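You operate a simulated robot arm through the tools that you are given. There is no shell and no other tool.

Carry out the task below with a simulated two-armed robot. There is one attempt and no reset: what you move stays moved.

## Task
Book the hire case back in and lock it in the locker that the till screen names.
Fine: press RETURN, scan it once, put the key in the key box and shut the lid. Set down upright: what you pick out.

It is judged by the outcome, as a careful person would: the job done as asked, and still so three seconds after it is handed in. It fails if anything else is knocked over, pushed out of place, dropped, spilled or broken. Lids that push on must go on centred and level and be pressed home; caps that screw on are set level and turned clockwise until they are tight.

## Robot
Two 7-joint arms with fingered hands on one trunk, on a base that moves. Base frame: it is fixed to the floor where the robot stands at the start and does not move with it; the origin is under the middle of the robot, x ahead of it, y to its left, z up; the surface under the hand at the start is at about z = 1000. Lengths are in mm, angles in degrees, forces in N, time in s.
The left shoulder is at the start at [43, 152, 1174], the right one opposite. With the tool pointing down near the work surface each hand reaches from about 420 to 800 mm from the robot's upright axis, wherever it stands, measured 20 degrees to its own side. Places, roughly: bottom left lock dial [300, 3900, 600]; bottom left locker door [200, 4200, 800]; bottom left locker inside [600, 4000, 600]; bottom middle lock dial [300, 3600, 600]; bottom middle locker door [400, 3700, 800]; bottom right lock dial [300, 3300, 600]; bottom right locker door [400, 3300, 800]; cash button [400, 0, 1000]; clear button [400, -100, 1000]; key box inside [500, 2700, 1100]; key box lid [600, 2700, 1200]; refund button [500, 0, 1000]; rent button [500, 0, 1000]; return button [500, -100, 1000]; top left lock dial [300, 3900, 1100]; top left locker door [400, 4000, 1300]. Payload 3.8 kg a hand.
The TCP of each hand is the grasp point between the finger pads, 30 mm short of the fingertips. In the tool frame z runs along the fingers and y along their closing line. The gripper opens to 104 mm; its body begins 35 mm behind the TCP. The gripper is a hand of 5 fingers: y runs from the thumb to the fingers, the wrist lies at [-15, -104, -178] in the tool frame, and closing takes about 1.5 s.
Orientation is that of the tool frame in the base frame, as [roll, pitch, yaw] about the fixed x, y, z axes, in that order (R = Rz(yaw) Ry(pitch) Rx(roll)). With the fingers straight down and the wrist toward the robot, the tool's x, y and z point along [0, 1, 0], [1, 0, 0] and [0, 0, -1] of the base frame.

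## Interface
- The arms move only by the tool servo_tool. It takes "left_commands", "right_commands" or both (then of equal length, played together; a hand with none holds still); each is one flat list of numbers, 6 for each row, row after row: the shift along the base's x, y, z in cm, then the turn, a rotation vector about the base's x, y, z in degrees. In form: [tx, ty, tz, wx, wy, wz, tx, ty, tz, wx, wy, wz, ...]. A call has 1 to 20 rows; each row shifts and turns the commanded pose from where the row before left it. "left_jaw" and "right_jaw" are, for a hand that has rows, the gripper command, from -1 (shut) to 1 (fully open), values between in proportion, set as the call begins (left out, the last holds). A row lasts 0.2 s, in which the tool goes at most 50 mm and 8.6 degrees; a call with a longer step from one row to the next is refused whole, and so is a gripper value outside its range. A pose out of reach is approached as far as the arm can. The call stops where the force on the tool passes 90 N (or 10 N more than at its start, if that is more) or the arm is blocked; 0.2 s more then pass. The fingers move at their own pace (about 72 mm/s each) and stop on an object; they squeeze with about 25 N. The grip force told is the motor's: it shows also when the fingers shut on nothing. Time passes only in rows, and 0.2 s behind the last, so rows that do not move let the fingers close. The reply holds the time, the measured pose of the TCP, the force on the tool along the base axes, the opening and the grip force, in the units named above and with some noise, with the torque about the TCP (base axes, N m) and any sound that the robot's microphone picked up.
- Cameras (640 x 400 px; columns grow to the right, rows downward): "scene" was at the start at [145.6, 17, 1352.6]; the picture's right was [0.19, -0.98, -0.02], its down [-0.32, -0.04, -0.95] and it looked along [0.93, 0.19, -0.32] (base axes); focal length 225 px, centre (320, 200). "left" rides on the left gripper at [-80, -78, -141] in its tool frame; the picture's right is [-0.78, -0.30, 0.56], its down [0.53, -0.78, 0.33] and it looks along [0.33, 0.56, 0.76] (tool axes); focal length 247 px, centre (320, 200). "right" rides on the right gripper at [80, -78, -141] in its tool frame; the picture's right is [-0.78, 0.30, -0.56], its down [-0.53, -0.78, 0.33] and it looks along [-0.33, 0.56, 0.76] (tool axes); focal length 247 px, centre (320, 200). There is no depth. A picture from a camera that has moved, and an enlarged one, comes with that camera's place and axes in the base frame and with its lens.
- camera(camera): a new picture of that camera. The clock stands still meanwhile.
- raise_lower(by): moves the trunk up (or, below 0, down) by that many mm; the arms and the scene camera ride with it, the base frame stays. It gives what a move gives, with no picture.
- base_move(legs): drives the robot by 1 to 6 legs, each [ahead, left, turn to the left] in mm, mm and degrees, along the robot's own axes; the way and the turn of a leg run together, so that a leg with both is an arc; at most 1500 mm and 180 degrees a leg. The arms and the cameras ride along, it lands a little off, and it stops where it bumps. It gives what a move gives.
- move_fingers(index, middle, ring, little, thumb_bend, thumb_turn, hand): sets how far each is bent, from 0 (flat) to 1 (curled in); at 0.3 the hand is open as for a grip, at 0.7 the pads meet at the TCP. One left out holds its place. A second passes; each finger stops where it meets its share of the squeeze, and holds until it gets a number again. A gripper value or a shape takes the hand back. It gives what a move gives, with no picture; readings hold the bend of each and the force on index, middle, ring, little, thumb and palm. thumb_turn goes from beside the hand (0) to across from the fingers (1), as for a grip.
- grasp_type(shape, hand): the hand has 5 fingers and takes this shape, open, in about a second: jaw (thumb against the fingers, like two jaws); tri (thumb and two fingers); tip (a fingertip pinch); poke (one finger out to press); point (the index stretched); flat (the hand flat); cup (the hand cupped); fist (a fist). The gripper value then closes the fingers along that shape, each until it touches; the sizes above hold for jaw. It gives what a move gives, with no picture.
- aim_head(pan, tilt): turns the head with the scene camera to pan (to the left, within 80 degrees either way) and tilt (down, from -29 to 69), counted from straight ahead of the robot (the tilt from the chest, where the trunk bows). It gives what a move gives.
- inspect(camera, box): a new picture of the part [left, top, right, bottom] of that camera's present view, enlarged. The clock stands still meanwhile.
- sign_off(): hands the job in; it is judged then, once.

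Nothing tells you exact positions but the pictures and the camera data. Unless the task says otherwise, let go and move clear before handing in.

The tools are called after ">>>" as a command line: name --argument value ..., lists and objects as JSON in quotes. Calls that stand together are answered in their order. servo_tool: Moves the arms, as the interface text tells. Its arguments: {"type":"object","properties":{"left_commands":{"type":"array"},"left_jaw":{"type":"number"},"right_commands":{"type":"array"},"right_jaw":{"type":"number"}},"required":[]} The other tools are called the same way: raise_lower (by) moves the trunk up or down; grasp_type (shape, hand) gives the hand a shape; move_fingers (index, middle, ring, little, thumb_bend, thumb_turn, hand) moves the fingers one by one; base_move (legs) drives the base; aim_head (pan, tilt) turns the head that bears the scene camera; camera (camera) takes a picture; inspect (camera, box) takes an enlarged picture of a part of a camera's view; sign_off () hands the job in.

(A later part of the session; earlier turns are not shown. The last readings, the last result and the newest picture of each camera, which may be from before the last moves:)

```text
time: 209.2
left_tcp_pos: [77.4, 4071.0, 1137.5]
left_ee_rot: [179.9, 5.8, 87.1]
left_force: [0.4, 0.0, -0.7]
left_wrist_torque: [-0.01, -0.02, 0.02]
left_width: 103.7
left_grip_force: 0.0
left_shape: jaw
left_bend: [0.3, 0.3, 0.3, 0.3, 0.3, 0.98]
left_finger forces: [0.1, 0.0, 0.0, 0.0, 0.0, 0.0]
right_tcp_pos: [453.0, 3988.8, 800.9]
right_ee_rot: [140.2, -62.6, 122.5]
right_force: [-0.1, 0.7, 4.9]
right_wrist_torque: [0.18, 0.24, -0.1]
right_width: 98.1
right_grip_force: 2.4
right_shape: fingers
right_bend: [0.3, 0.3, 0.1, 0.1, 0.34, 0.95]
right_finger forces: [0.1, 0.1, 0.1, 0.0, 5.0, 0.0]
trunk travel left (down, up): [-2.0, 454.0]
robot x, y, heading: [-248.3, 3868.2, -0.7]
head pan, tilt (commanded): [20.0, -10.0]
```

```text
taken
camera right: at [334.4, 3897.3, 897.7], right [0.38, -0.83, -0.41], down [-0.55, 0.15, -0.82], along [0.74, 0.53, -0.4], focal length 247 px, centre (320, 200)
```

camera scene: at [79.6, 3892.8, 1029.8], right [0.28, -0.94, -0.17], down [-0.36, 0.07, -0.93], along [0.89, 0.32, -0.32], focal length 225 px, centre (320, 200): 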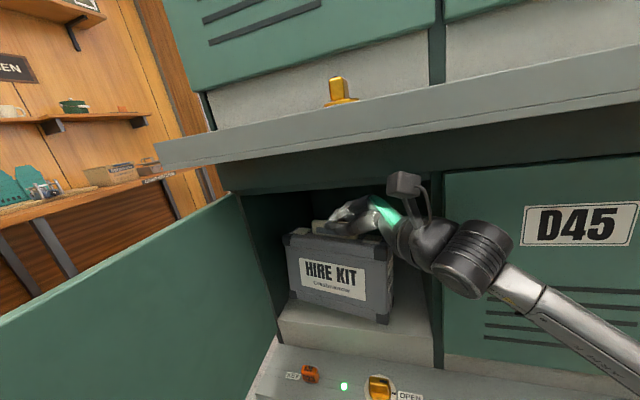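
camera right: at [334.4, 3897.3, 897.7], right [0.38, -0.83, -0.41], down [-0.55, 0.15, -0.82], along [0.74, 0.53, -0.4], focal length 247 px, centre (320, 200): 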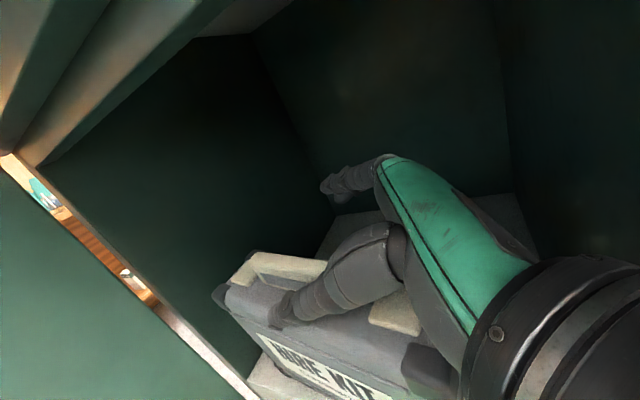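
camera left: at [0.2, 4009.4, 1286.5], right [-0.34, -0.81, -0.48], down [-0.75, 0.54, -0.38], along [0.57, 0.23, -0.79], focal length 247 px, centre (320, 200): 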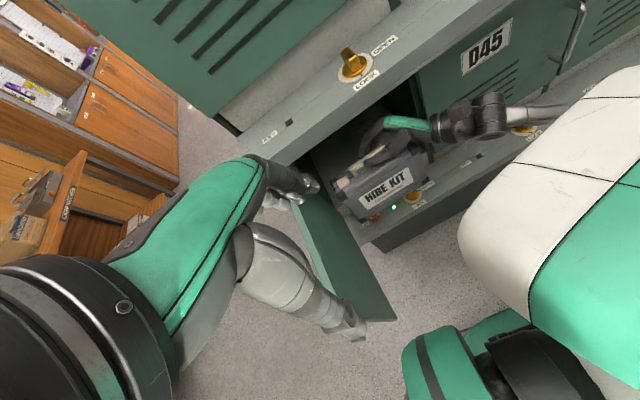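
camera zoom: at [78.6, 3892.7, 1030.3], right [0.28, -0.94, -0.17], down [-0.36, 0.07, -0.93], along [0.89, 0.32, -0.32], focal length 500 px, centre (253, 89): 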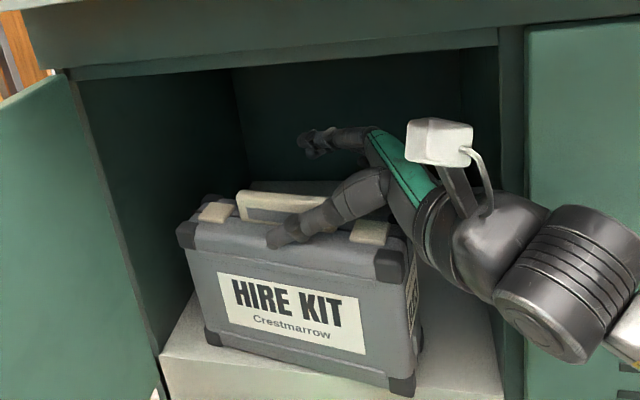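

The case stands upright on its own in the locker. I'll raise the hand straight up off the handle, curl the lower fingers so they can't catch it, and look.

>>> servo_tool --right_commands '[0, 0, 1.0, 0, 0, 0, 0, 0, 1.5, 0, 0, 0, 0, 0, 1.5, 0, 0, 0, 0, 0, 0.7, 0, 0, 0, 0, 0, 0, 0, 0, 0]'

>>> move_fingers --hand "right" --ring 1.0 --little 1.0

>>> inspect --camera "scene" --box '[240, 160, 460, 340]'

>>> camera --camera "right"

```text
time: 210.4
left_tcp_pos: [78.7, 4071.1, 1138.1]
left_ee_rot: [179.8, 5.7, 87.1]
left_force: [-0.4, -0.8, -0.8]
left_wrist_torque: [-0.01, -0.02, 0.0]
left_width: 103.9
left_grip_force: 0.0
left_shape: jaw
left_bend: [0.3, 0.3, 0.3, 0.3, 0.3, 0.98]
left_finger forces: [0.0, 0.0, 0.0, 0.0, 0.1, 0.0]
right_tcp_pos: [452.3, 3989.1, 845.8]
right_ee_rot: [140.3, -62.7, 122.3]
right_force: [0.2, -0.1, 0.5]
right_wrist_torque: [-0.01, -0.04, 0.04]
right_width: 102.6
right_grip_force: 0.1
right_shape: fingers
right_bend: [0.3, 0.3, 0.1, 0.1, 0.3, 0.97]
right_finger forces: [0.0, 0.0, 0.0, 0.1, 0.1, 0.0]
trunk travel left (down, up): [-2.0, 454.0]
robot x, y, heading: [-243.9, 3869.8, -0.9]
head pan, tilt (commanded): [20.0, -10.0]
```

```text
time: 211.4
left_tcp_pos: [78.6, 4070.9, 1136.9]
left_ee_rot: [179.8, 5.7, 87.1]
left_force: [0.0, -1.0, 0.2]
left_wrist_torque: [0.02, 0.05, -0.02]
left_width: 104.0
left_grip_force: 0.1
left_shape: jaw
left_bend: [0.3, 0.3, 0.3, 0.3, 0.3, 0.98]
left_finger forces: [0.0, 0.0, 0.0, 0.0, 0.1, 0.1]
right_tcp_pos: [452.7, 3989.4, 846.9]
right_ee_rot: [140.2, -62.6, 122.4]
right_force: [0.3, 0.9, 0.1]
right_wrist_torque: [0.01, 0.0, 0.01]
right_width: 102.8
right_grip_force: 0.1
right_shape: fingers
right_bend: [0.3, 0.3, 1.0, 1.0, 0.3, 0.97]
right_finger forces: [0.0, 0.0, 0.1, 0.1, 0.0, 0.1]
trunk travel left (down, up): [-2.0, 454.0]
robot x, y, heading: [-248.3, 3870.1, -0.9]
head pan, tilt (commanded): [20.0, -10.0]
```

```text
2.22 times, centred on (350, 250) of scene
camera zoom: at [79.0, 3892.7, 1030.1], right [0.28, -0.94, -0.17], down [-0.36, 0.07, -0.93], along [0.89, 0.32, -0.32], focal length 500 px, centre (253, 89)
```

zoom: 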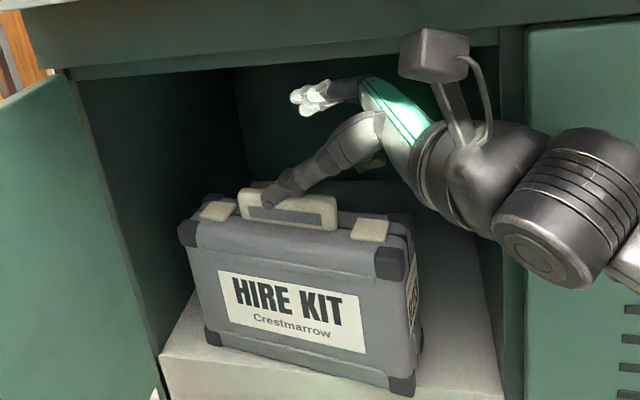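

```text
taken
camera right: at [334.9, 3897.0, 944.0], right [0.38, -0.83, -0.41], down [-0.55, 0.15, -0.82], along [0.74, 0.53, -0.4], focal length 247 px, centre (320, 200)
```

right: 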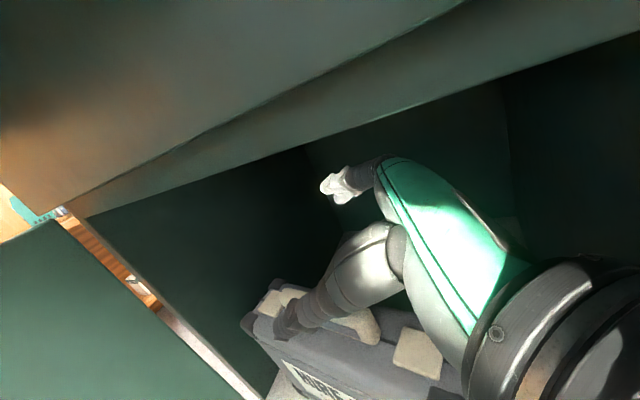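

The case stands free and upright; index and middle are well above the handle. I'll withdraw the hand straight back out.

>>> servo_tool --right_commands '[-1.5, 0, 0, 0, 0, 0, -2, 0, 0, 0, 0, 0, -2.5, 0, 0, 0, 0, 0, -3, 0, 0, 0, 0, 0, -3, 0, 0, 0, 0, 0, -3, 0, 0, 0, 0, 0, 0, 0, 0, 0, 0, 0]'

>>> camera --camera "scene"

>>> inspect --camera "left" --box '[240, 40, 540, 260]'

```text
time: 213.0
left_tcp_pos: [78.7, 4071.7, 1137.5]
left_ee_rot: [179.8, 5.6, 87.1]
left_force: [0.0, 0.6, -0.6]
left_wrist_torque: [0.02, 0.0, 0.0]
left_width: 103.9
left_grip_force: 0.0
left_shape: jaw
left_bend: [0.3, 0.3, 0.3, 0.3, 0.3, 0.98]
left_finger forces: [0.1, 0.0, 0.0, 0.1, 0.1, 0.1]
right_tcp_pos: [314.6, 3985.8, 845.0]
right_ee_rot: [140.2, -62.6, 122.4]
right_force: [0.2, -0.1, 0.5]
right_wrist_torque: [0.01, 0.02, -0.01]
right_width: 102.8
right_grip_force: 0.1
right_shape: fingers
right_bend: [0.3, 0.3, 1.0, 1.0, 0.3, 0.97]
right_finger forces: [0.0, 0.0, 0.0, 0.1, 0.0, 0.0]
right hand out of reach, approached as far as the arm can: row 6
trunk travel left (down, up): [-2.0, 454.0]
robot x, y, heading: [-244.4, 3869.2, -1.0]
head pan, tilt (commanded): [20.0, -10.0]
```

```text
taken
camera scene: at [79.0, 3892.4, 1030.1], right [0.28, -0.94, -0.17], down [-0.36, 0.07, -0.93], along [0.89, 0.32, -0.32], focal length 225 px, centre (320, 200)
```

scene: 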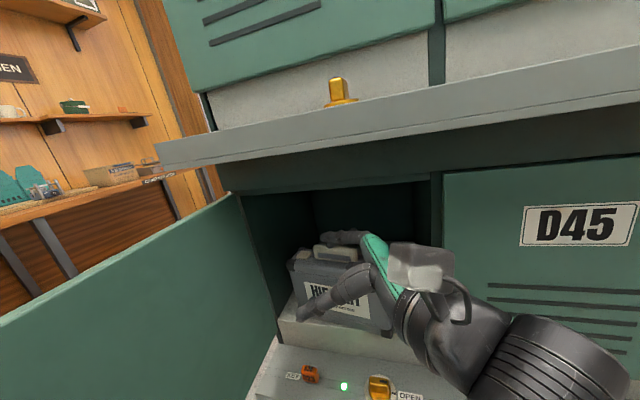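

```text
1.82 times, centred on (390, 150) of left
camera zoom: at [-1.5, 4008.8, 1287.0], right [-0.34, -0.81, -0.48], down [-0.75, 0.54, -0.38], along [0.57, 0.23, -0.79], focal length 449 px, centre (193, 291)
```

zoom: 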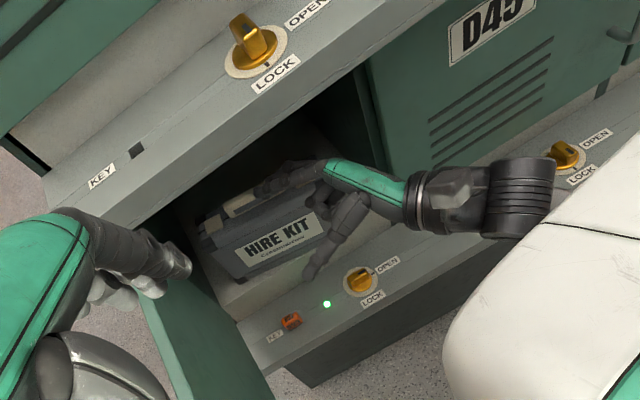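

The hand is out and the case stands well, though its near-right corner is close to the front edge. I'll back off and point two fingers downward to nudge the case deeper, pushing low so it can't tip.

>>> base_move --legs '[[-150, 0, 0]]'

>>> servo_tool --right_commands '[0, 0, 0.5, -8.4, 0, 0, 0, 0, 0.5, -8.4, 0, 0, 0, 0, 0.5, -8.4, 0, 0, 0, 0, 0.5, -8.4, 0, 0, 0, 0, 0.5, -8.4, 0, 0, 0, 0, 0.5, -8.4, 0, 0, 0, 0, 0, -8.4, 0, 0, 0, 0, 0, -8.4, 0, 0, 0, 0, 0, 0, 0, -7, 0, 0, 0, 0, 0, -7, 0, 0, 0, 0, -5, 0, 0, 0, 0, 0, 0, 0]'

>>> grasp_type --hand "right" --shape "poke"

>>> camera --camera "scene"

>>> camera --camera "left"

```text
time: 214.4
left_tcp_pos: [-71.6, 4073.2, 1137.5]
left_ee_rot: [179.9, 5.7, 87.1]
left_force: [0.7, -0.2, 0.4]
left_wrist_torque: [-0.04, 0.0, 0.01]
left_width: 103.7
left_grip_force: 0.1
left_shape: jaw
left_bend: [0.3, 0.3, 0.3, 0.3, 0.3, 0.98]
left_finger forces: [0.1, 0.0, 0.0, 0.1, 0.0, 0.0]
right_tcp_pos: [163.7, 3987.6, 845.1]
right_ee_rot: [139.9, -62.6, 122.8]
right_force: [0.2, 0.7, 0.7]
right_wrist_torque: [-0.05, 0.0, -0.04]
right_width: 102.9
right_grip_force: 0.1
right_shape: fingers
right_bend: [0.3, 0.3, 1.0, 1.0, 0.3, 0.97]
right_finger forces: [0.1, 0.0, 0.0, 0.0, 0.0, 0.0]
trunk travel left (down, up): [-2.0, 454.0]
robot x, y, heading: [-400.4, 3875.6, -1.1]
head pan, tilt (commanded): [20.0, -10.0]
```

```text
time: 217.0
left_tcp_pos: [-72.5, 4073.1, 1138.5]
left_ee_rot: [179.9, 5.7, 87.0]
left_force: [0.6, -0.4, 0.2]
left_wrist_torque: [0.03, 0.01, 0.02]
left_width: 104.2
left_grip_force: 0.1
left_shape: jaw
left_bend: [0.3, 0.3, 0.3, 0.3, 0.3, 0.98]
left_finger forces: [0.0, 0.0, 0.0, 0.0, 0.0, 0.0]
right_tcp_pos: [165.4, 3987.9, 874.5]
right_ee_rot: [164.9, 0.7, 90.3]
right_force: [0.0, 0.3, 0.6]
right_wrist_torque: [0.02, 0.03, 0.0]
right_width: 102.9
right_grip_force: 0.1
right_shape: fingers
right_bend: [0.3, 0.3, 1.0, 1.0, 0.3, 0.97]
right_finger forces: [0.0, 0.0, 0.0, 0.0, 0.0, 0.0]
trunk travel left (down, up): [-2.0, 454.0]
robot x, y, heading: [-398.4, 3874.2, -0.9]
head pan, tilt (commanded): [20.0, -10.0]
```

```text
time: 217.9
left_tcp_pos: [-71.9, 4072.7, 1137.7]
left_ee_rot: [179.9, 5.6, 87.1]
left_force: [0.7, -0.6, 1.3]
left_wrist_torque: [0.01, -0.02, 0.02]
left_width: 103.9
left_grip_force: 0.0
left_shape: jaw
left_bend: [0.3, 0.3, 0.3, 0.3, 0.3, 0.98]
left_finger forces: [0.0, 0.0, 0.1, 0.0, 0.0, 0.0]
right_tcp_pos: [163.9, 3987.9, 875.3]
right_ee_rot: [164.8, 0.8, 90.2]
right_force: [-0.4, -0.4, 0.4]
right_wrist_torque: [0.04, 0.02, -0.02]
right_width: 0.0
right_grip_force: 0.0
right_shape: poke
right_bend: [0.7, 0.7, 0.99, 0.99, 1.0, 1.0]
right_finger forces: [0.0, 0.1, 0.0, 0.1, 0.1, 0.0]
trunk travel left (down, up): [-2.0, 454.0]
robot x, y, heading: [-401.1, 3873.8, -0.9]
head pan, tilt (commanded): [20.0, -10.0]
```

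```text
taken
camera scene: at [-72.1, 3895.2, 1030.1], right [0.28, -0.94, -0.17], down [-0.36, 0.07, -0.93], along [0.89, 0.32, -0.32], focal length 225 px, centre (320, 200)
```

scene: 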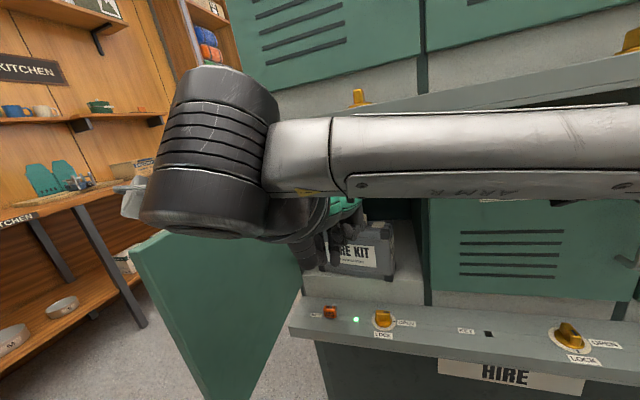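

```text
taken
camera left: at [-152.6, 4011.7, 1286.9], right [-0.34, -0.81, -0.48], down [-0.75, 0.54, -0.38], along [0.57, 0.23, -0.79], focal length 247 px, centre (320, 200)
```

left: 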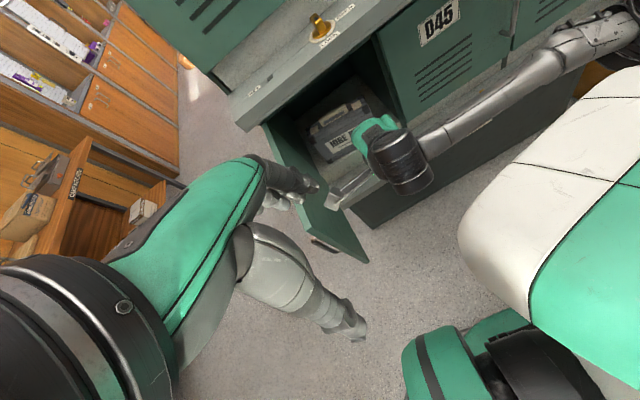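

Two fingers now point down. I'll move back up to the locker, lower them to just above floor level inside the front edge, and view it.

>>> base_move --legs '[[140, 0, 0]]'

>>> servo_tool --right_commands '[0, -1, -3, 0, 0, 0, 0, -1, -4, 0, 0, 0, 0, -0.5, -4, 0, 0, 0, 0, 0, -4, 0, 0, 0, 0, 0, -4, 0, 0, 0, 0, 0, 0, 0, 0, 0]'

>>> camera --camera "scene"

>>> camera --camera "left"

>>> camera --camera "right"

```text
time: 219.2
left_tcp_pos: [69.0, 4071.1, 1138.7]
left_ee_rot: [-180.0, 5.7, 87.0]
left_force: [0.4, -0.1, 0.0]
left_wrist_torque: [0.02, 0.03, 0.0]
left_width: 103.8
left_grip_force: 0.0
left_shape: jaw
left_bend: [0.3, 0.3, 0.3, 0.3, 0.3, 0.98]
left_finger forces: [0.0, 0.0, 0.1, 0.0, 0.0, 0.1]
right_tcp_pos: [305.2, 3986.9, 873.2]
right_ee_rot: [165.1, 0.8, 90.5]
right_force: [0.5, 0.0, -0.8]
right_wrist_torque: [-0.01, 0.01, -0.01]
right_width: 0.0
right_grip_force: 0.1
right_shape: poke
right_bend: [0.7, 0.7, 0.99, 0.99, 1.0, 1.0]
right_finger forces: [0.1, 0.1, 0.0, 0.0, 0.1, 0.0]
trunk travel left (down, up): [-2.0, 454.0]
robot x, y, heading: [-258.2, 3869.1, -0.8]
head pan, tilt (commanded): [20.0, -10.0]
```

```text
time: 220.6
left_tcp_pos: [68.2, 4071.2, 1139.1]
left_ee_rot: [179.9, 5.7, 87.1]
left_force: [0.8, 0.0, 0.0]
left_wrist_torque: [0.03, 0.01, -0.02]
left_width: 103.7
left_grip_force: 0.1
left_shape: jaw
left_bend: [0.3, 0.3, 0.3, 0.3, 0.3, 0.98]
left_finger forces: [0.1, 0.0, 0.1, 0.0, 0.0, 0.0]
right_tcp_pos: [305.4, 3961.5, 684.7]
right_ee_rot: [164.9, 0.8, 90.2]
right_force: [0.5, 0.5, -0.3]
right_wrist_torque: [-0.04, -0.02, 0.01]
right_width: 0.1
right_grip_force: 0.1
right_shape: poke
right_bend: [0.7, 0.7, 0.99, 0.99, 1.0, 1.0]
right_finger forces: [0.0, 0.0, 0.0, 0.0, 0.1, 0.1]
trunk travel left (down, up): [-2.0, 454.0]
robot x, y, heading: [-261.4, 3867.6, -0.9]
head pan, tilt (commanded): [20.0, -10.0]
```

```text
taken
camera scene: at [68.5, 3893.0, 1030.3], right [0.28, -0.94, -0.17], down [-0.36, 0.07, -0.93], along [0.89, 0.32, -0.32], focal length 225 px, centre (320, 200)
```

scene: 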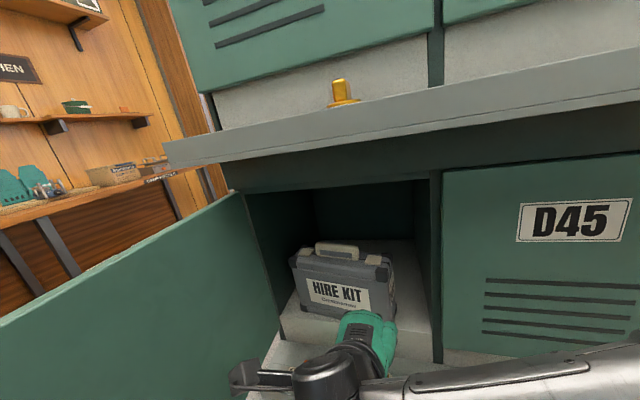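

```text
taken
camera left: at [-12.2, 4009.5, 1287.2], right [-0.34, -0.81, -0.48], down [-0.75, 0.54, -0.39], along [0.57, 0.23, -0.79], focal length 247 px, centre (320, 200)
```

left: 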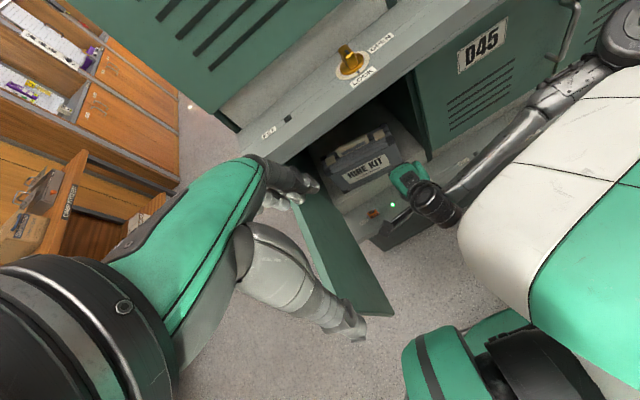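

```text
taken
camera right: at [193.3, 4043.2, 799.3], right [0.14, -0.77, 0.63], down [-0.66, -0.55, -0.52], along [0.74, -0.34, -0.59], focal length 247 px, centre (320, 200)
```

right: 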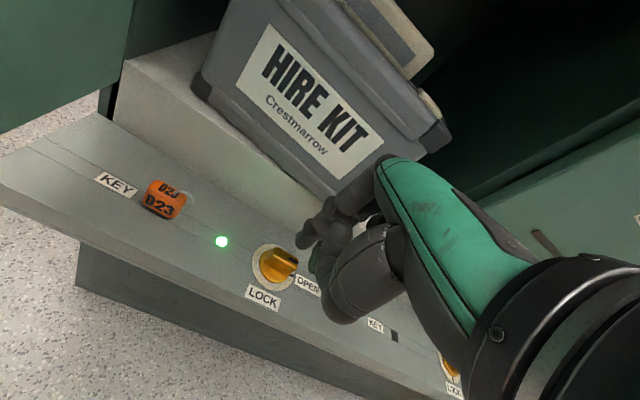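

The right hand's camera shows the key, the dial at OPEN, and the case's lower edge. The fingertips are just in front of the case's right part; I'll come down 10 mm and push slowly inward.

>>> servo_tool --right_commands '[1.5, -0.5, -1.0, 0, 0, 0, 2.5, -0.5, 0, 0, 0, 0, 2.5, 0, 0, 0, 0, 0, 2.0, 0, 0, 0, 0, 0, 0, 0, 0, 0, 0, 0]'

>>> camera --camera "right"

>>> inspect --camera "scene" --box '[240, 200, 460, 380]'

```text
time: 221.8
left_tcp_pos: [67.9, 4071.7, 1136.9]
left_ee_rot: [179.9, 5.8, 87.1]
left_force: [0.9, -0.2, 0.1]
left_wrist_torque: [0.01, 0.01, 0.0]
left_width: 103.7
left_grip_force: 0.1
left_shape: jaw
left_bend: [0.3, 0.3, 0.3, 0.3, 0.3, 0.98]
left_finger forces: [0.0, 0.1, 0.1, 0.1, 0.0, 0.1]
right_tcp_pos: [390.2, 3949.7, 674.1]
right_ee_rot: [164.9, 0.8, 90.3]
right_force: [-0.8, -0.5, -0.8]
right_wrist_torque: [-0.01, -0.04, -0.01]
right_width: 0.0
right_grip_force: 0.1
right_shape: poke
right_bend: [0.7, 0.7, 0.99, 0.99, 1.0, 1.0]
right_finger forces: [0.0, 0.7, 0.0, 0.1, 0.0, 0.0]
trunk travel left (down, up): [-2.0, 454.0]
robot x, y, heading: [-254.8, 3874.4, -1.0]
head pan, tilt (commanded): [20.0, -10.0]
```

```text
taken
camera right: at [278.0, 4032.6, 789.3], right [0.15, -0.77, 0.63], down [-0.66, -0.55, -0.52], along [0.74, -0.34, -0.59], focal length 247 px, centre (320, 200)
```

right: 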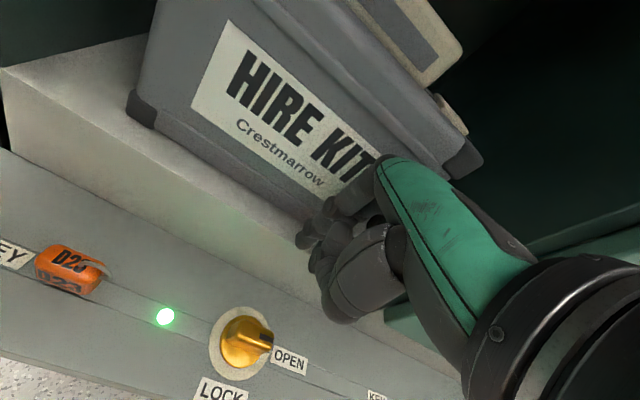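

```text
2.22 times, centred on (350, 290) of scene
camera zoom: at [68.7, 3893.1, 1030.1], right [0.28, -0.94, -0.17], down [-0.36, 0.07, -0.93], along [0.89, 0.32, -0.32], focal length 500 px, centre (253, 0)
```

zoom: 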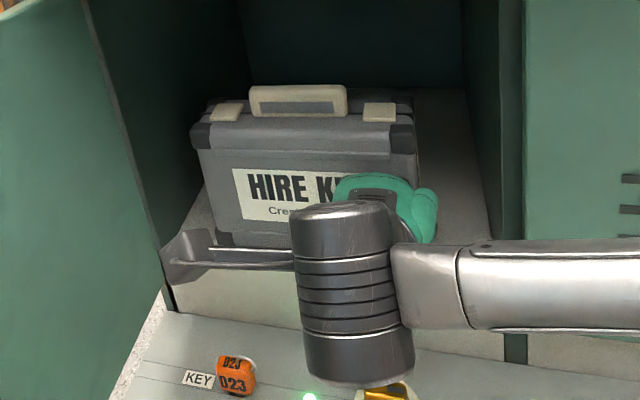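

The fingers are touching low on the case and it slides without tipping. A few more centimetres.

>>> servo_tool --right_commands '[0.8, 0.3, 0, 0, 0, 0, 0.8, 0.3, 0, 0, 0, 0, 0.8, 0.3, 0, 0, 0, 0, 0.8, 0.3, 0, 0, 0, 0, 0, 0, 0, 0, 0, 0]'

>>> camera --camera "right"

>>> inspect --camera "scene" --box '[240, 200, 460, 380]'

```text
time: 223.0
left_tcp_pos: [68.5, 4071.3, 1138.1]
left_ee_rot: [179.8, 5.7, 87.0]
left_force: [-0.5, -0.8, -0.3]
left_wrist_torque: [0.04, 0.0, 0.0]
left_width: 104.0
left_grip_force: 0.0
left_shape: jaw
left_bend: [0.3, 0.3, 0.3, 0.3, 0.3, 0.98]
left_finger forces: [0.1, 0.0, 0.1, 0.0, 0.1, 0.0]
right_tcp_pos: [422.3, 3963.3, 674.7]
right_ee_rot: [164.9, 0.8, 90.3]
right_force: [-1.2, -0.3, 0.1]
right_wrist_torque: [0.04, 0.01, 0.0]
right_width: 0.0
right_grip_force: 0.0
right_shape: poke
right_bend: [0.7, 0.7, 0.99, 0.99, 1.0, 1.0]
right_finger forces: [0.0, 0.9, 0.0, 0.0, 0.1, 0.1]
trunk travel left (down, up): [-2.0, 454.0]
robot x, y, heading: [-259.9, 3872.4, -0.9]
head pan, tilt (commanded): [20.0, -10.0]
```

```text
taken
camera right: at [309.9, 4045.5, 789.4], right [0.15, -0.77, 0.63], down [-0.66, -0.55, -0.52], along [0.74, -0.34, -0.59], focal length 247 px, centre (320, 200)
```

right: 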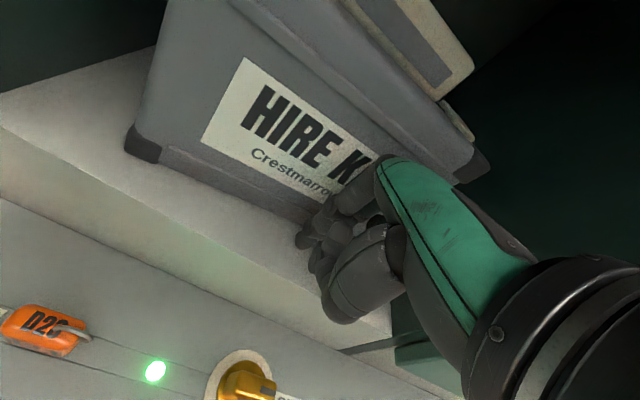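

```text
2.22 times, centred on (350, 290) of scene
camera zoom: at [68.7, 3893.0, 1030.1], right [0.28, -0.94, -0.17], down [-0.36, 0.07, -0.93], along [0.89, 0.32, -0.32], focal length 500 px, centre (253, 0)
```

zoom: 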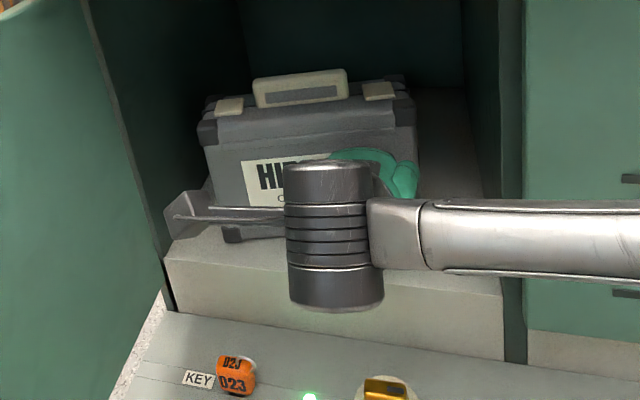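

The case now stands about 30 mm inside the front edge, upright. I'll withdraw the fingers and take a clear look.

>>> servo_tool --right_commands '[-2, 0, 0, 0, 0, 0, -3, 0, 0, 0, 0, 0, -3, 0, 0.5, 0, 0, 0, -3, -1, 2, 0, 0, 0, -3, -2, 3, 0, 0, 0, -3, -2, 3, 0, 0, 0, -2, -3, 3, 0, 0, 0, 0, -3, 3, 0, 0, 0, 0, -3, 3, 0, 0, 0, 0, 0, 0, 0, 0, 0]'

>>> camera --camera "scene"

>>> inspect --camera "scene" --box '[240, 200, 460, 380]'

>>> camera --camera "left"

```text
time: 225.2
left_tcp_pos: [69.6, 4071.2, 1137.4]
left_ee_rot: [-180.0, 5.7, 87.1]
left_force: [0.1, 0.1, -0.1]
left_wrist_torque: [0.03, -0.01, 0.02]
left_width: 103.9
left_grip_force: 0.1
left_shape: jaw
left_bend: [0.3, 0.3, 0.3, 0.3, 0.3, 0.98]
left_finger forces: [0.0, 0.0, 0.0, 0.0, 0.0, 0.0]
right_tcp_pos: [233.7, 3821.0, 841.4]
right_ee_rot: [166.2, 1.6, 90.0]
right_force: [-0.3, 0.6, 0.5]
right_wrist_torque: [-0.02, 0.01, 0.0]
right_width: 0.1
right_grip_force: 0.0
right_shape: poke
right_bend: [0.7, 0.7, 0.99, 0.99, 1.0, 1.0]
right_finger forces: [0.1, 0.0, 0.1, 0.0, 0.1, 0.1]
trunk travel left (down, up): [-2.0, 454.0]
robot x, y, heading: [-254.4, 3867.4, -1.0]
head pan, tilt (commanded): [20.0, -10.0]
```

```text
taken
camera scene: at [70.6, 3861.3, 1057.8], right [-0.06, -1.0, 0.02], down [-0.03, -0.02, -1.0], along [1.0, -0.06, -0.03], focal length 225 px, centre (320, 200)
```

scene: 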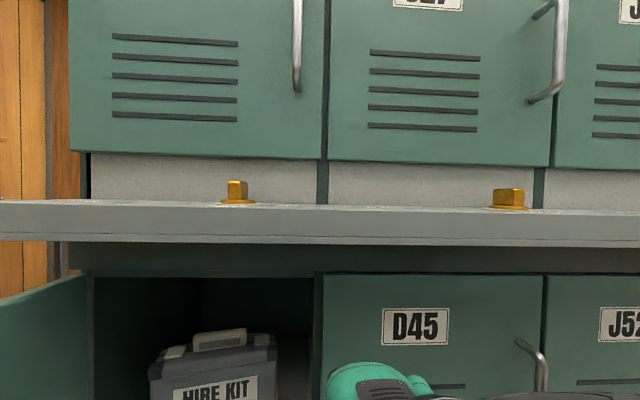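

```text
2.22 times, centred on (350, 290) of scene
camera zoom: at [70.6, 3861.3, 1057.8], right [-0.06, -1.0, 0.02], down [-0.03, -0.02, -1.0], along [1.0, -0.06, -0.03], focal length 500 px, centre (253, 0)
```

zoom: 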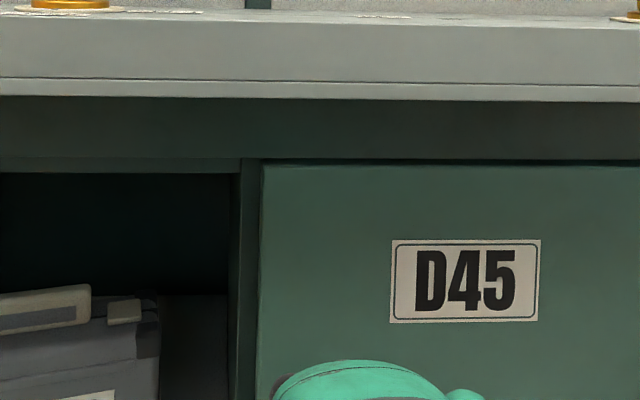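

```text
taken
camera left: at [-11.3, 4009.9, 1286.8], right [-0.34, -0.81, -0.48], down [-0.75, 0.54, -0.38], along [0.57, 0.23, -0.79], focal length 247 px, centre (320, 200)
```

left: 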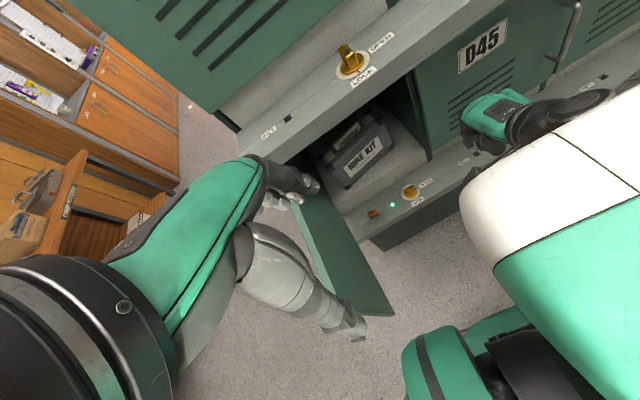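

My right wrist has come up against my own head (the head camera got turned). I'll move that hand right and lower, away from the head, then re-aim.

>>> servo_tool --right_commands '[1, -3, -2, 0, 0, 0, 0, -4, -2, 0, 0, 0, 0, -4, -1, 0, 0, 0, 0, -4, 0, 0, 0, 0, 0, 0, 0, 0, 0, 0]'

>>> aim_head --pan 30 --tilt 0

>>> camera --camera "scene"

>>> camera --camera "left"

```text
time: 226.4
left_tcp_pos: [69.0, 4071.7, 1138.6]
left_ee_rot: [179.8, 5.7, 87.1]
left_force: [-0.2, 0.5, 0.0]
left_wrist_torque: [0.01, 0.0, 0.0]
left_width: 104.0
left_grip_force: 0.1
left_shape: jaw
left_bend: [0.3, 0.3, 0.3, 0.3, 0.3, 0.98]
left_finger forces: [0.1, 0.0, 0.0, 0.0, 0.0, 0.0]
right_tcp_pos: [273.4, 3682.0, 810.2]
right_ee_rot: [165.1, 0.8, 90.4]
right_force: [0.3, 0.1, 0.2]
right_wrist_torque: [0.03, 0.0, 0.0]
right_width: 0.0
right_grip_force: 0.0
right_shape: poke
right_bend: [0.7, 0.7, 0.99, 0.99, 1.0, 1.0]
right_finger forces: [0.0, 0.0, 0.0, 0.1, 0.0, 0.0]
right hand out of reach, approached as far as the arm can: row 2, 3, 4
trunk travel left (down, up): [-2.0, 454.0]
robot x, y, heading: [-260.4, 3870.3, -1.2]
head pan, tilt (commanded): [20.0, -10.0]
```

```text
time: 227.2
left_tcp_pos: [68.7, 4071.2, 1138.0]
left_ee_rot: [179.8, 5.7, 87.2]
left_force: [0.9, -0.3, 0.2]
left_wrist_torque: [-0.01, 0.0, 0.01]
left_width: 104.1
left_grip_force: 0.0
left_shape: jaw
left_bend: [0.3, 0.3, 0.3, 0.3, 0.3, 0.98]
left_finger forces: [0.1, 0.0, 0.0, 0.0, 0.1, 0.0]
right_tcp_pos: [273.4, 3683.8, 811.2]
right_ee_rot: [165.1, 0.8, 90.3]
right_force: [0.0, -0.7, -0.3]
right_wrist_torque: [-0.04, 0.05, -0.01]
right_width: 0.0
right_grip_force: 0.1
right_shape: poke
right_bend: [0.7, 0.7, 0.99, 0.99, 1.0, 1.0]
right_finger forces: [0.0, 0.1, 0.0, 0.0, 0.1, 0.0]
trunk travel left (down, up): [-2.0, 454.0]
robot x, y, heading: [-253.6, 3874.0, -0.9]
head pan, tilt (commanded): [30.0, 0.0]
```

```text
taken
camera scene: at [60.2, 3909.2, 1017.7], right [0.42, -0.87, -0.25], down [-0.51, 0.01, -0.86], along [0.75, 0.49, -0.44], focal length 225 px, centre (320, 200)
```

scene: 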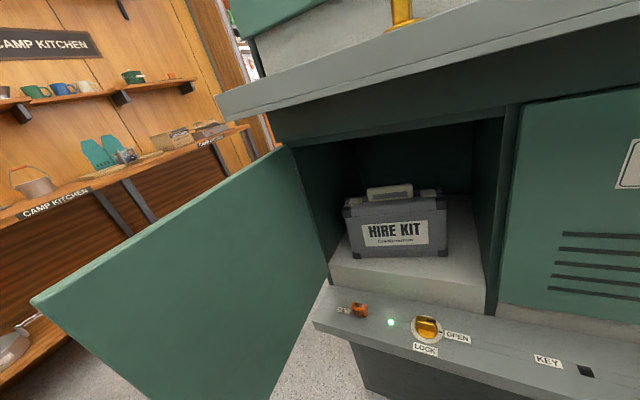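

```text
taken
camera left: at [-11.9, 4009.3, 1287.0], right [-0.34, -0.81, -0.48], down [-0.75, 0.54, -0.39], along [0.57, 0.23, -0.79], focal length 247 px, centre (320, 200)
```

left: 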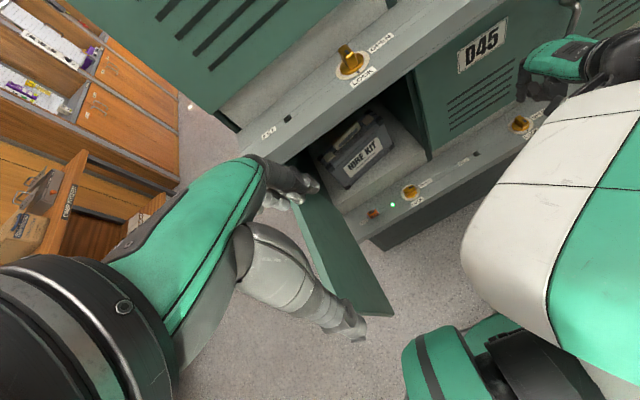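

The case stands upright and well inside, and I have a clear view. Next I close the door: the left hand goes, as a fist, around its free edge to the outer side and swings it shut. First shape the fist and move it over to the left, above door height.

>>> grasp_type --hand "left" --shape "fist"

>>> servo_tool --left_commands '[0, 4, 0, 0, 0, 0, 0, 4, 0, 0, 0, 0, 0, 4, 0, 0, 0, 0, 0, 4, 0, 0, 0, 0, 0, 3, 0, 0, 0, 0, 0, 0, 0, 0, 0, 0]'

>>> aim_head --pan 50 --tilt -10

>>> camera --camera "scene"

>>> camera --camera "left"

```text
time: 228.1
left_tcp_pos: [69.4, 4070.7, 1137.5]
left_ee_rot: [179.9, 5.7, 87.1]
left_force: [-0.5, 0.4, 0.0]
left_wrist_torque: [0.0, 0.0, 0.0]
left_width: 0.0
left_grip_force: 0.0
left_shape: fist
left_bend: [1.0, 1.0, 1.0, 1.0, 0.86, 0.85]
left_finger forces: [0.1, 0.0, 0.1, 0.0, 0.1, 0.1]
right_tcp_pos: [273.4, 3682.7, 811.2]
right_ee_rot: [165.1, 0.7, 90.3]
right_force: [-0.3, -0.3, 0.4]
right_wrist_torque: [-0.03, -0.02, -0.01]
right_width: 0.0
right_grip_force: 0.1
right_shape: poke
right_bend: [0.7, 0.7, 0.99, 0.99, 1.0, 1.0]
right_finger forces: [0.0, 0.0, 0.0, 0.1, 0.0, 0.0]
trunk travel left (down, up): [-2.0, 454.0]
robot x, y, heading: [-256.8, 3873.0, -0.9]
head pan, tilt (commanded): [30.0, 0.0]
```

```text
time: 229.4
left_tcp_pos: [67.4, 4261.0, 1137.7]
left_ee_rot: [179.8, 5.7, 87.1]
left_force: [-0.3, -0.2, -0.7]
left_wrist_torque: [-0.01, 0.0, -0.05]
left_width: 0.0
left_grip_force: 0.0
left_shape: fist
left_bend: [1.0, 1.0, 1.0, 1.0, 0.86, 0.85]
left_finger forces: [0.0, 0.0, 0.0, 0.1, 0.1, 0.0]
right_tcp_pos: [272.1, 3683.6, 811.1]
right_ee_rot: [165.1, 0.9, 90.3]
right_force: [-0.4, -0.1, 0.8]
right_wrist_torque: [0.02, 0.0, 0.01]
right_width: 0.0
right_grip_force: 0.1
right_shape: poke
right_bend: [0.7, 0.7, 0.99, 0.99, 1.0, 1.0]
right_finger forces: [0.1, 0.0, 0.0, 0.0, 0.0, 0.0]
trunk travel left (down, up): [-2.0, 454.0]
robot x, y, heading: [-261.6, 3872.9, -1.0]
head pan, tilt (commanded): [30.0, 0.0]
```

```text
time: 230.3
left_tcp_pos: [68.0, 4261.0, 1138.7]
left_ee_rot: [179.9, 5.7, 87.1]
left_force: [-0.9, -0.1, 0.1]
left_wrist_torque: [-0.01, -0.04, -0.01]
left_width: 0.1
left_grip_force: 0.1
left_shape: fist
left_bend: [1.0, 1.0, 1.0, 1.0, 0.86, 0.85]
left_finger forces: [0.0, 0.0, 0.0, 0.0, 0.0, 0.0]
right_tcp_pos: [272.8, 3683.5, 811.0]
right_ee_rot: [165.1, 0.8, 90.3]
right_force: [0.0, -0.5, -0.7]
right_wrist_torque: [0.0, 0.0, -0.03]
right_width: 0.0
right_grip_force: 0.1
right_shape: poke
right_bend: [0.7, 0.7, 0.99, 0.99, 1.0, 1.0]
right_finger forces: [0.0, 0.1, 0.0, 0.0, 0.0, 0.0]
trunk travel left (down, up): [-2.0, 454.0]
robot x, y, heading: [-259.8, 3868.1, -0.8]
head pan, tilt (commanded): [50.0, -10.0]
```

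```text
taken
camera scene: at [47.8, 3929.1, 1042.8], right [0.65, -0.65, -0.39], down [-0.4, 0.14, -0.9], along [0.65, 0.74, -0.17], focal length 225 px, centre (320, 200)
```

scene: 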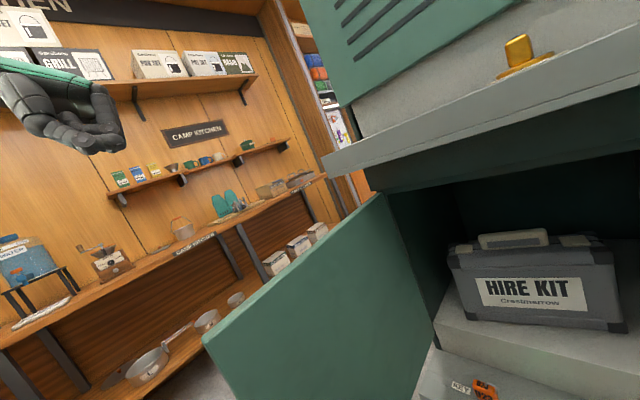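

```text
taken
camera left: at [-12.3, 4199.1, 1287.9], right [-0.34, -0.81, -0.48], down [-0.75, 0.54, -0.38], along [0.57, 0.23, -0.79], focal length 247 px, centre (320, 200)
```

left: 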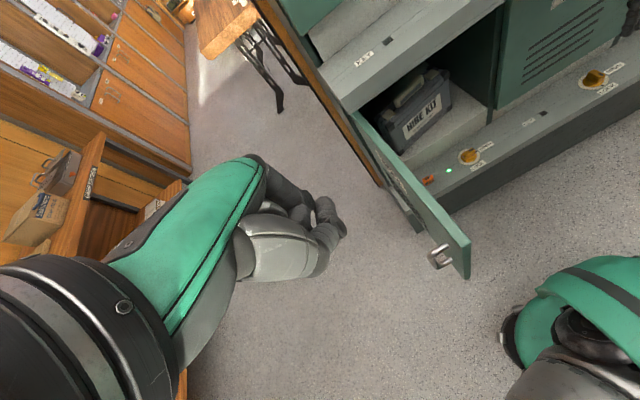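

The fist is beyond the door, clear of its handle. I'll back the base 120 mm to give my arm and head more room, reach forward again on the outer side of the door, and lower the fist to door mid-height.

>>> base_move --legs '[[-120, 0, 1]]'

>>> servo_tool --left_commands '[4, 0, 0, 0, 0, 0, 4, 0, 0, 0, 0, 0, 4, 0, 0, 0, 0, 0, 4, 0, 0, 0, 0, 0, 3.5, 0, 0, 0, 0, 0, 0, 0, -4.5, 0, 0, 0, 0, 0, -4.5, 0, 0, 0, 0, 0, -4.5, 0, 0, 0, 0, 0, -4.5, 0, 0, 0, 0, 0, -4.5, 0, 0, 0, 0, 0, -4.5, 0, 0, 0, 0, 0, -4.5, 0, 0, 0, 0, 0, -3, 0, 0, 0, 0, 0, 0, 0, 0, 0]'

>>> camera --camera "scene"

>>> camera --camera "left"

```text
time: 231.5
left_tcp_pos: [-60.3, 4267.7, 1138.8]
left_ee_rot: [179.8, 5.7, 88.0]
left_force: [0.5, -0.4, -0.1]
left_wrist_torque: [-0.05, -0.05, 0.03]
left_width: 0.0
left_grip_force: 0.1
left_shape: fist
left_bend: [1.0, 1.0, 1.0, 1.0, 0.86, 0.85]
left_finger forces: [0.0, 0.0, 0.0, 0.0, 0.0, 0.0]
right_tcp_pos: [156.1, 3693.7, 811.2]
right_ee_rot: [165.1, 0.8, 91.4]
right_force: [-0.5, 0.5, 1.1]
right_wrist_torque: [0.0, -0.04, -0.01]
right_width: 0.0
right_grip_force: 0.1
right_shape: poke
right_bend: [0.7, 0.7, 0.99, 0.99, 1.0, 1.0]
right_finger forces: [0.1, 0.1, 0.1, 0.0, 0.0, 0.1]
trunk travel left (down, up): [-2.0, 454.0]
robot x, y, heading: [-378.6, 3874.9, -0.1]
head pan, tilt (commanded): [50.0, -10.0]
```

```text
time: 234.5
left_tcp_pos: [135.6, 4268.4, 793.7]
left_ee_rot: [179.9, 5.7, 88.0]
left_force: [-0.6, -0.1, 0.1]
left_wrist_torque: [0.01, -0.04, -0.03]
left_width: 0.0
left_grip_force: 0.0
left_shape: fist
left_bend: [1.0, 1.0, 1.0, 1.0, 0.86, 0.85]
left_finger forces: [0.0, 0.0, 0.0, 0.1, 0.1, 0.0]
right_tcp_pos: [155.8, 3693.2, 811.2]
right_ee_rot: [165.1, 0.8, 91.4]
right_force: [-0.2, 0.1, -0.6]
right_wrist_torque: [-0.01, -0.04, 0.0]
right_width: 0.0
right_grip_force: 0.2
right_shape: poke
right_bend: [0.7, 0.7, 0.99, 0.99, 1.0, 1.0]
right_finger forces: [0.0, 0.0, 0.0, 0.0, 0.0, 0.0]
trunk travel left (down, up): [-2.0, 454.0]
robot x, y, heading: [-378.0, 3875.6, 0.0]
head pan, tilt (commanded): [50.0, -10.0]
```

```text
taken
camera scene: at [-73.1, 3935.3, 1042.9], right [0.66, -0.64, -0.39], down [-0.41, 0.13, -0.9], along [0.63, 0.76, -0.17], focal length 225 px, centre (320, 200)
```

scene: 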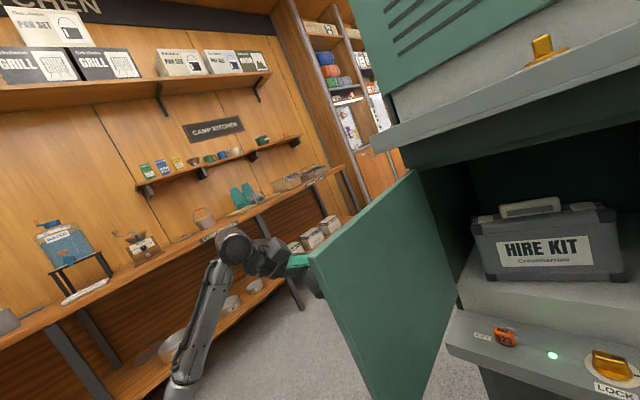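

```text
taken
camera left: at [56.7, 4204.4, 942.6], right [-0.32, -0.82, -0.48], down [-0.76, 0.52, -0.39], along [0.57, 0.24, -0.79], focal length 247 px, centre (320, 200)
```

left: 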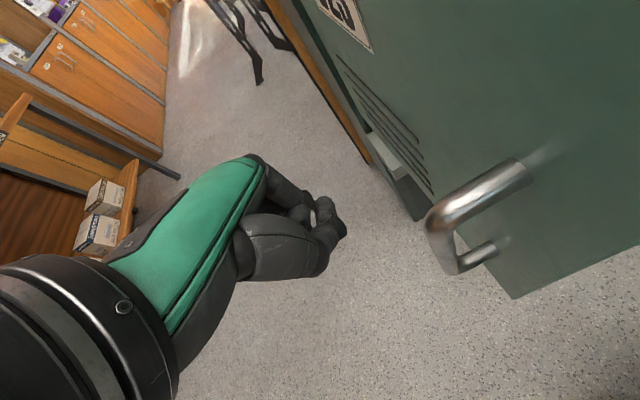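

The fist is on the outer side of the door, just past its handle. I'll move a bit inward from the handle and start pushing the door round.

>>> servo_tool --left_commands '[2.6, 0, 0, 0, 0, 0, 0, -3.2, 0, 0, 0, 0, 0, -3.2, 0, 0, 0, 0, -0.2, -3.0, 0, 0, 0, 0, -0.2, -3.0, 0, 0, 0, 0, 0, 0, 0, 0, 0, 0]'

>>> camera --camera "scene"

>>> camera --camera "left"

```text
time: 235.9
left_tcp_pos: [158.4, 4143.3, 793.8]
left_ee_rot: [179.9, 5.7, 88.1]
left_force: [-0.1, 0.1, 0.5]
left_wrist_torque: [-0.01, -0.02, -0.01]
left_width: 0.0
left_grip_force: 0.1
left_shape: fist
left_bend: [1.0, 1.0, 1.0, 1.0, 0.86, 0.85]
left_finger forces: [0.0, 0.0, 0.1, 0.0, 0.0, 0.1]
right_tcp_pos: [156.6, 3692.9, 810.7]
right_ee_rot: [165.1, 0.9, 91.4]
right_force: [0.1, -0.3, -0.2]
right_wrist_torque: [0.01, -0.01, 0.0]
right_width: 0.3
right_grip_force: 0.1
right_shape: poke
right_bend: [0.7, 0.7, 0.99, 0.99, 1.0, 1.0]
right_finger forces: [0.0, 0.0, 0.0, 0.0, 0.0, 0.1]
trunk travel left (down, up): [-2.0, 454.0]
robot x, y, heading: [-376.1, 3871.9, 0.0]
head pan, tilt (commanded): [50.0, -10.0]
```

```text
taken
camera scene: at [-73.0, 3935.6, 1042.8], right [0.66, -0.64, -0.39], down [-0.41, 0.13, -0.9], along [0.63, 0.76, -0.17], focal length 225 px, centre (320, 200)
```

scene: 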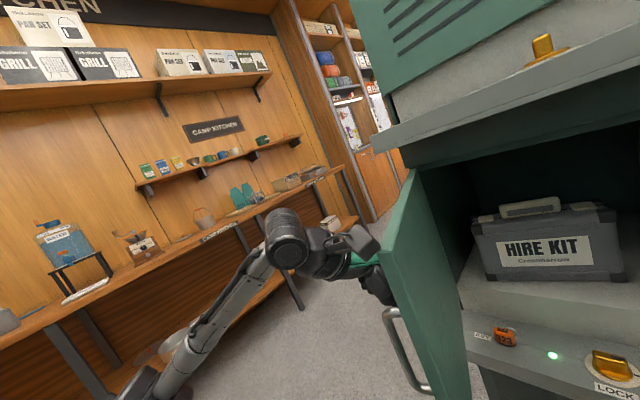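

```text
taken
camera left: at [79.0, 4080.6, 942.5], right [-0.32, -0.82, -0.48], down [-0.76, 0.52, -0.39], along [0.56, 0.24, -0.79], focal length 247 px, centre (320, 200)
```

left: 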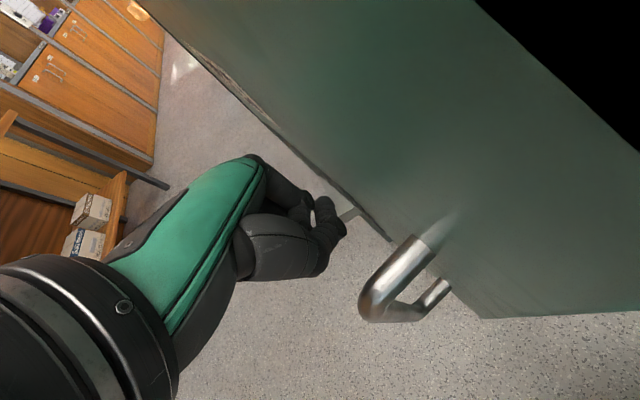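

The door is swinging with almost no force. Continuing along its arc.

>>> servo_tool --left_commands '[0.5, -3.0, 0, 0, 0, 0, 0.6, -2.9, 0, 0, 0, 0, 1.3, -2.7, 0, 0, 0, 0, 1.3, -2.6, 0, 0, 0, 0, 0, 0, 0, 0, 0, 0]'

>>> camera --camera "scene"

>>> camera --camera "left"

```text
time: 237.1
left_tcp_pos: [196.1, 4031.8, 793.3]
left_ee_rot: [180.0, 5.7, 88.3]
left_force: [0.7, 0.1, 0.1]
left_wrist_torque: [-0.01, 0.05, -0.01]
left_width: 0.0
left_grip_force: 0.0
left_shape: fist
left_bend: [1.0, 1.0, 1.0, 1.0, 0.86, 0.85]
left_finger forces: [0.0, 0.0, 0.0, 0.0, 0.0, 0.0]
right_tcp_pos: [156.5, 3693.6, 810.9]
right_ee_rot: [165.0, 0.9, 91.4]
right_force: [-0.5, -0.4, 0.6]
right_wrist_torque: [0.0, 0.03, 0.01]
right_width: 0.0
right_grip_force: 0.1
right_shape: poke
right_bend: [0.7, 0.7, 0.99, 0.99, 1.0, 1.0]
right_finger forces: [0.1, 0.0, 0.0, 0.1, 0.0, 0.1]
trunk travel left (down, up): [-2.0, 454.0]
robot x, y, heading: [-376.0, 3869.4, 0.2]
head pan, tilt (commanded): [50.0, -10.0]
```

```text
taken
camera scene: at [-73.2, 3935.6, 1042.9], right [0.66, -0.64, -0.39], down [-0.41, 0.13, -0.9], along [0.63, 0.76, -0.17], focal length 225 px, centre (320, 200)
```

scene: 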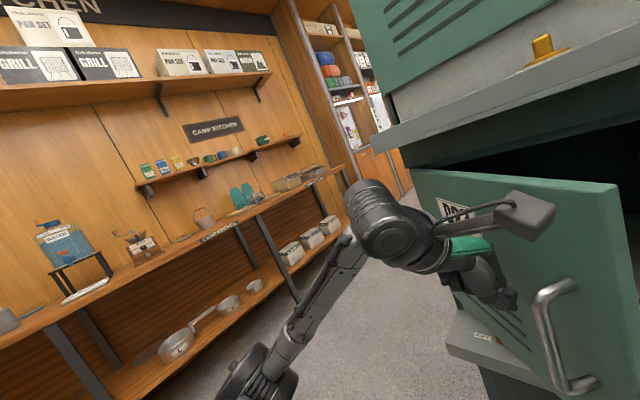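

```text
taken
camera left: at [116.0, 3968.2, 942.4], right [-0.32, -0.82, -0.48], down [-0.76, 0.52, -0.39], along [0.56, 0.24, -0.79], focal length 247 px, centre (320, 200)
```

left: 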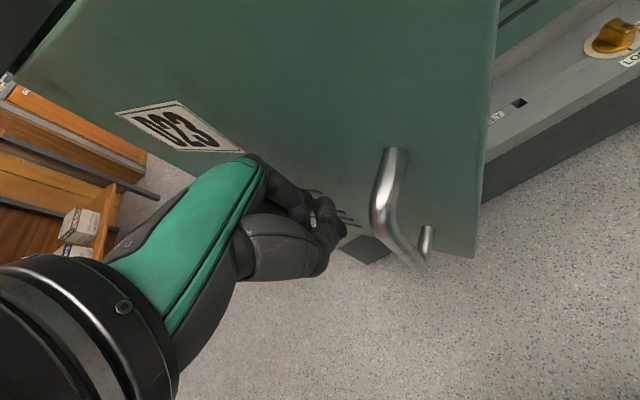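

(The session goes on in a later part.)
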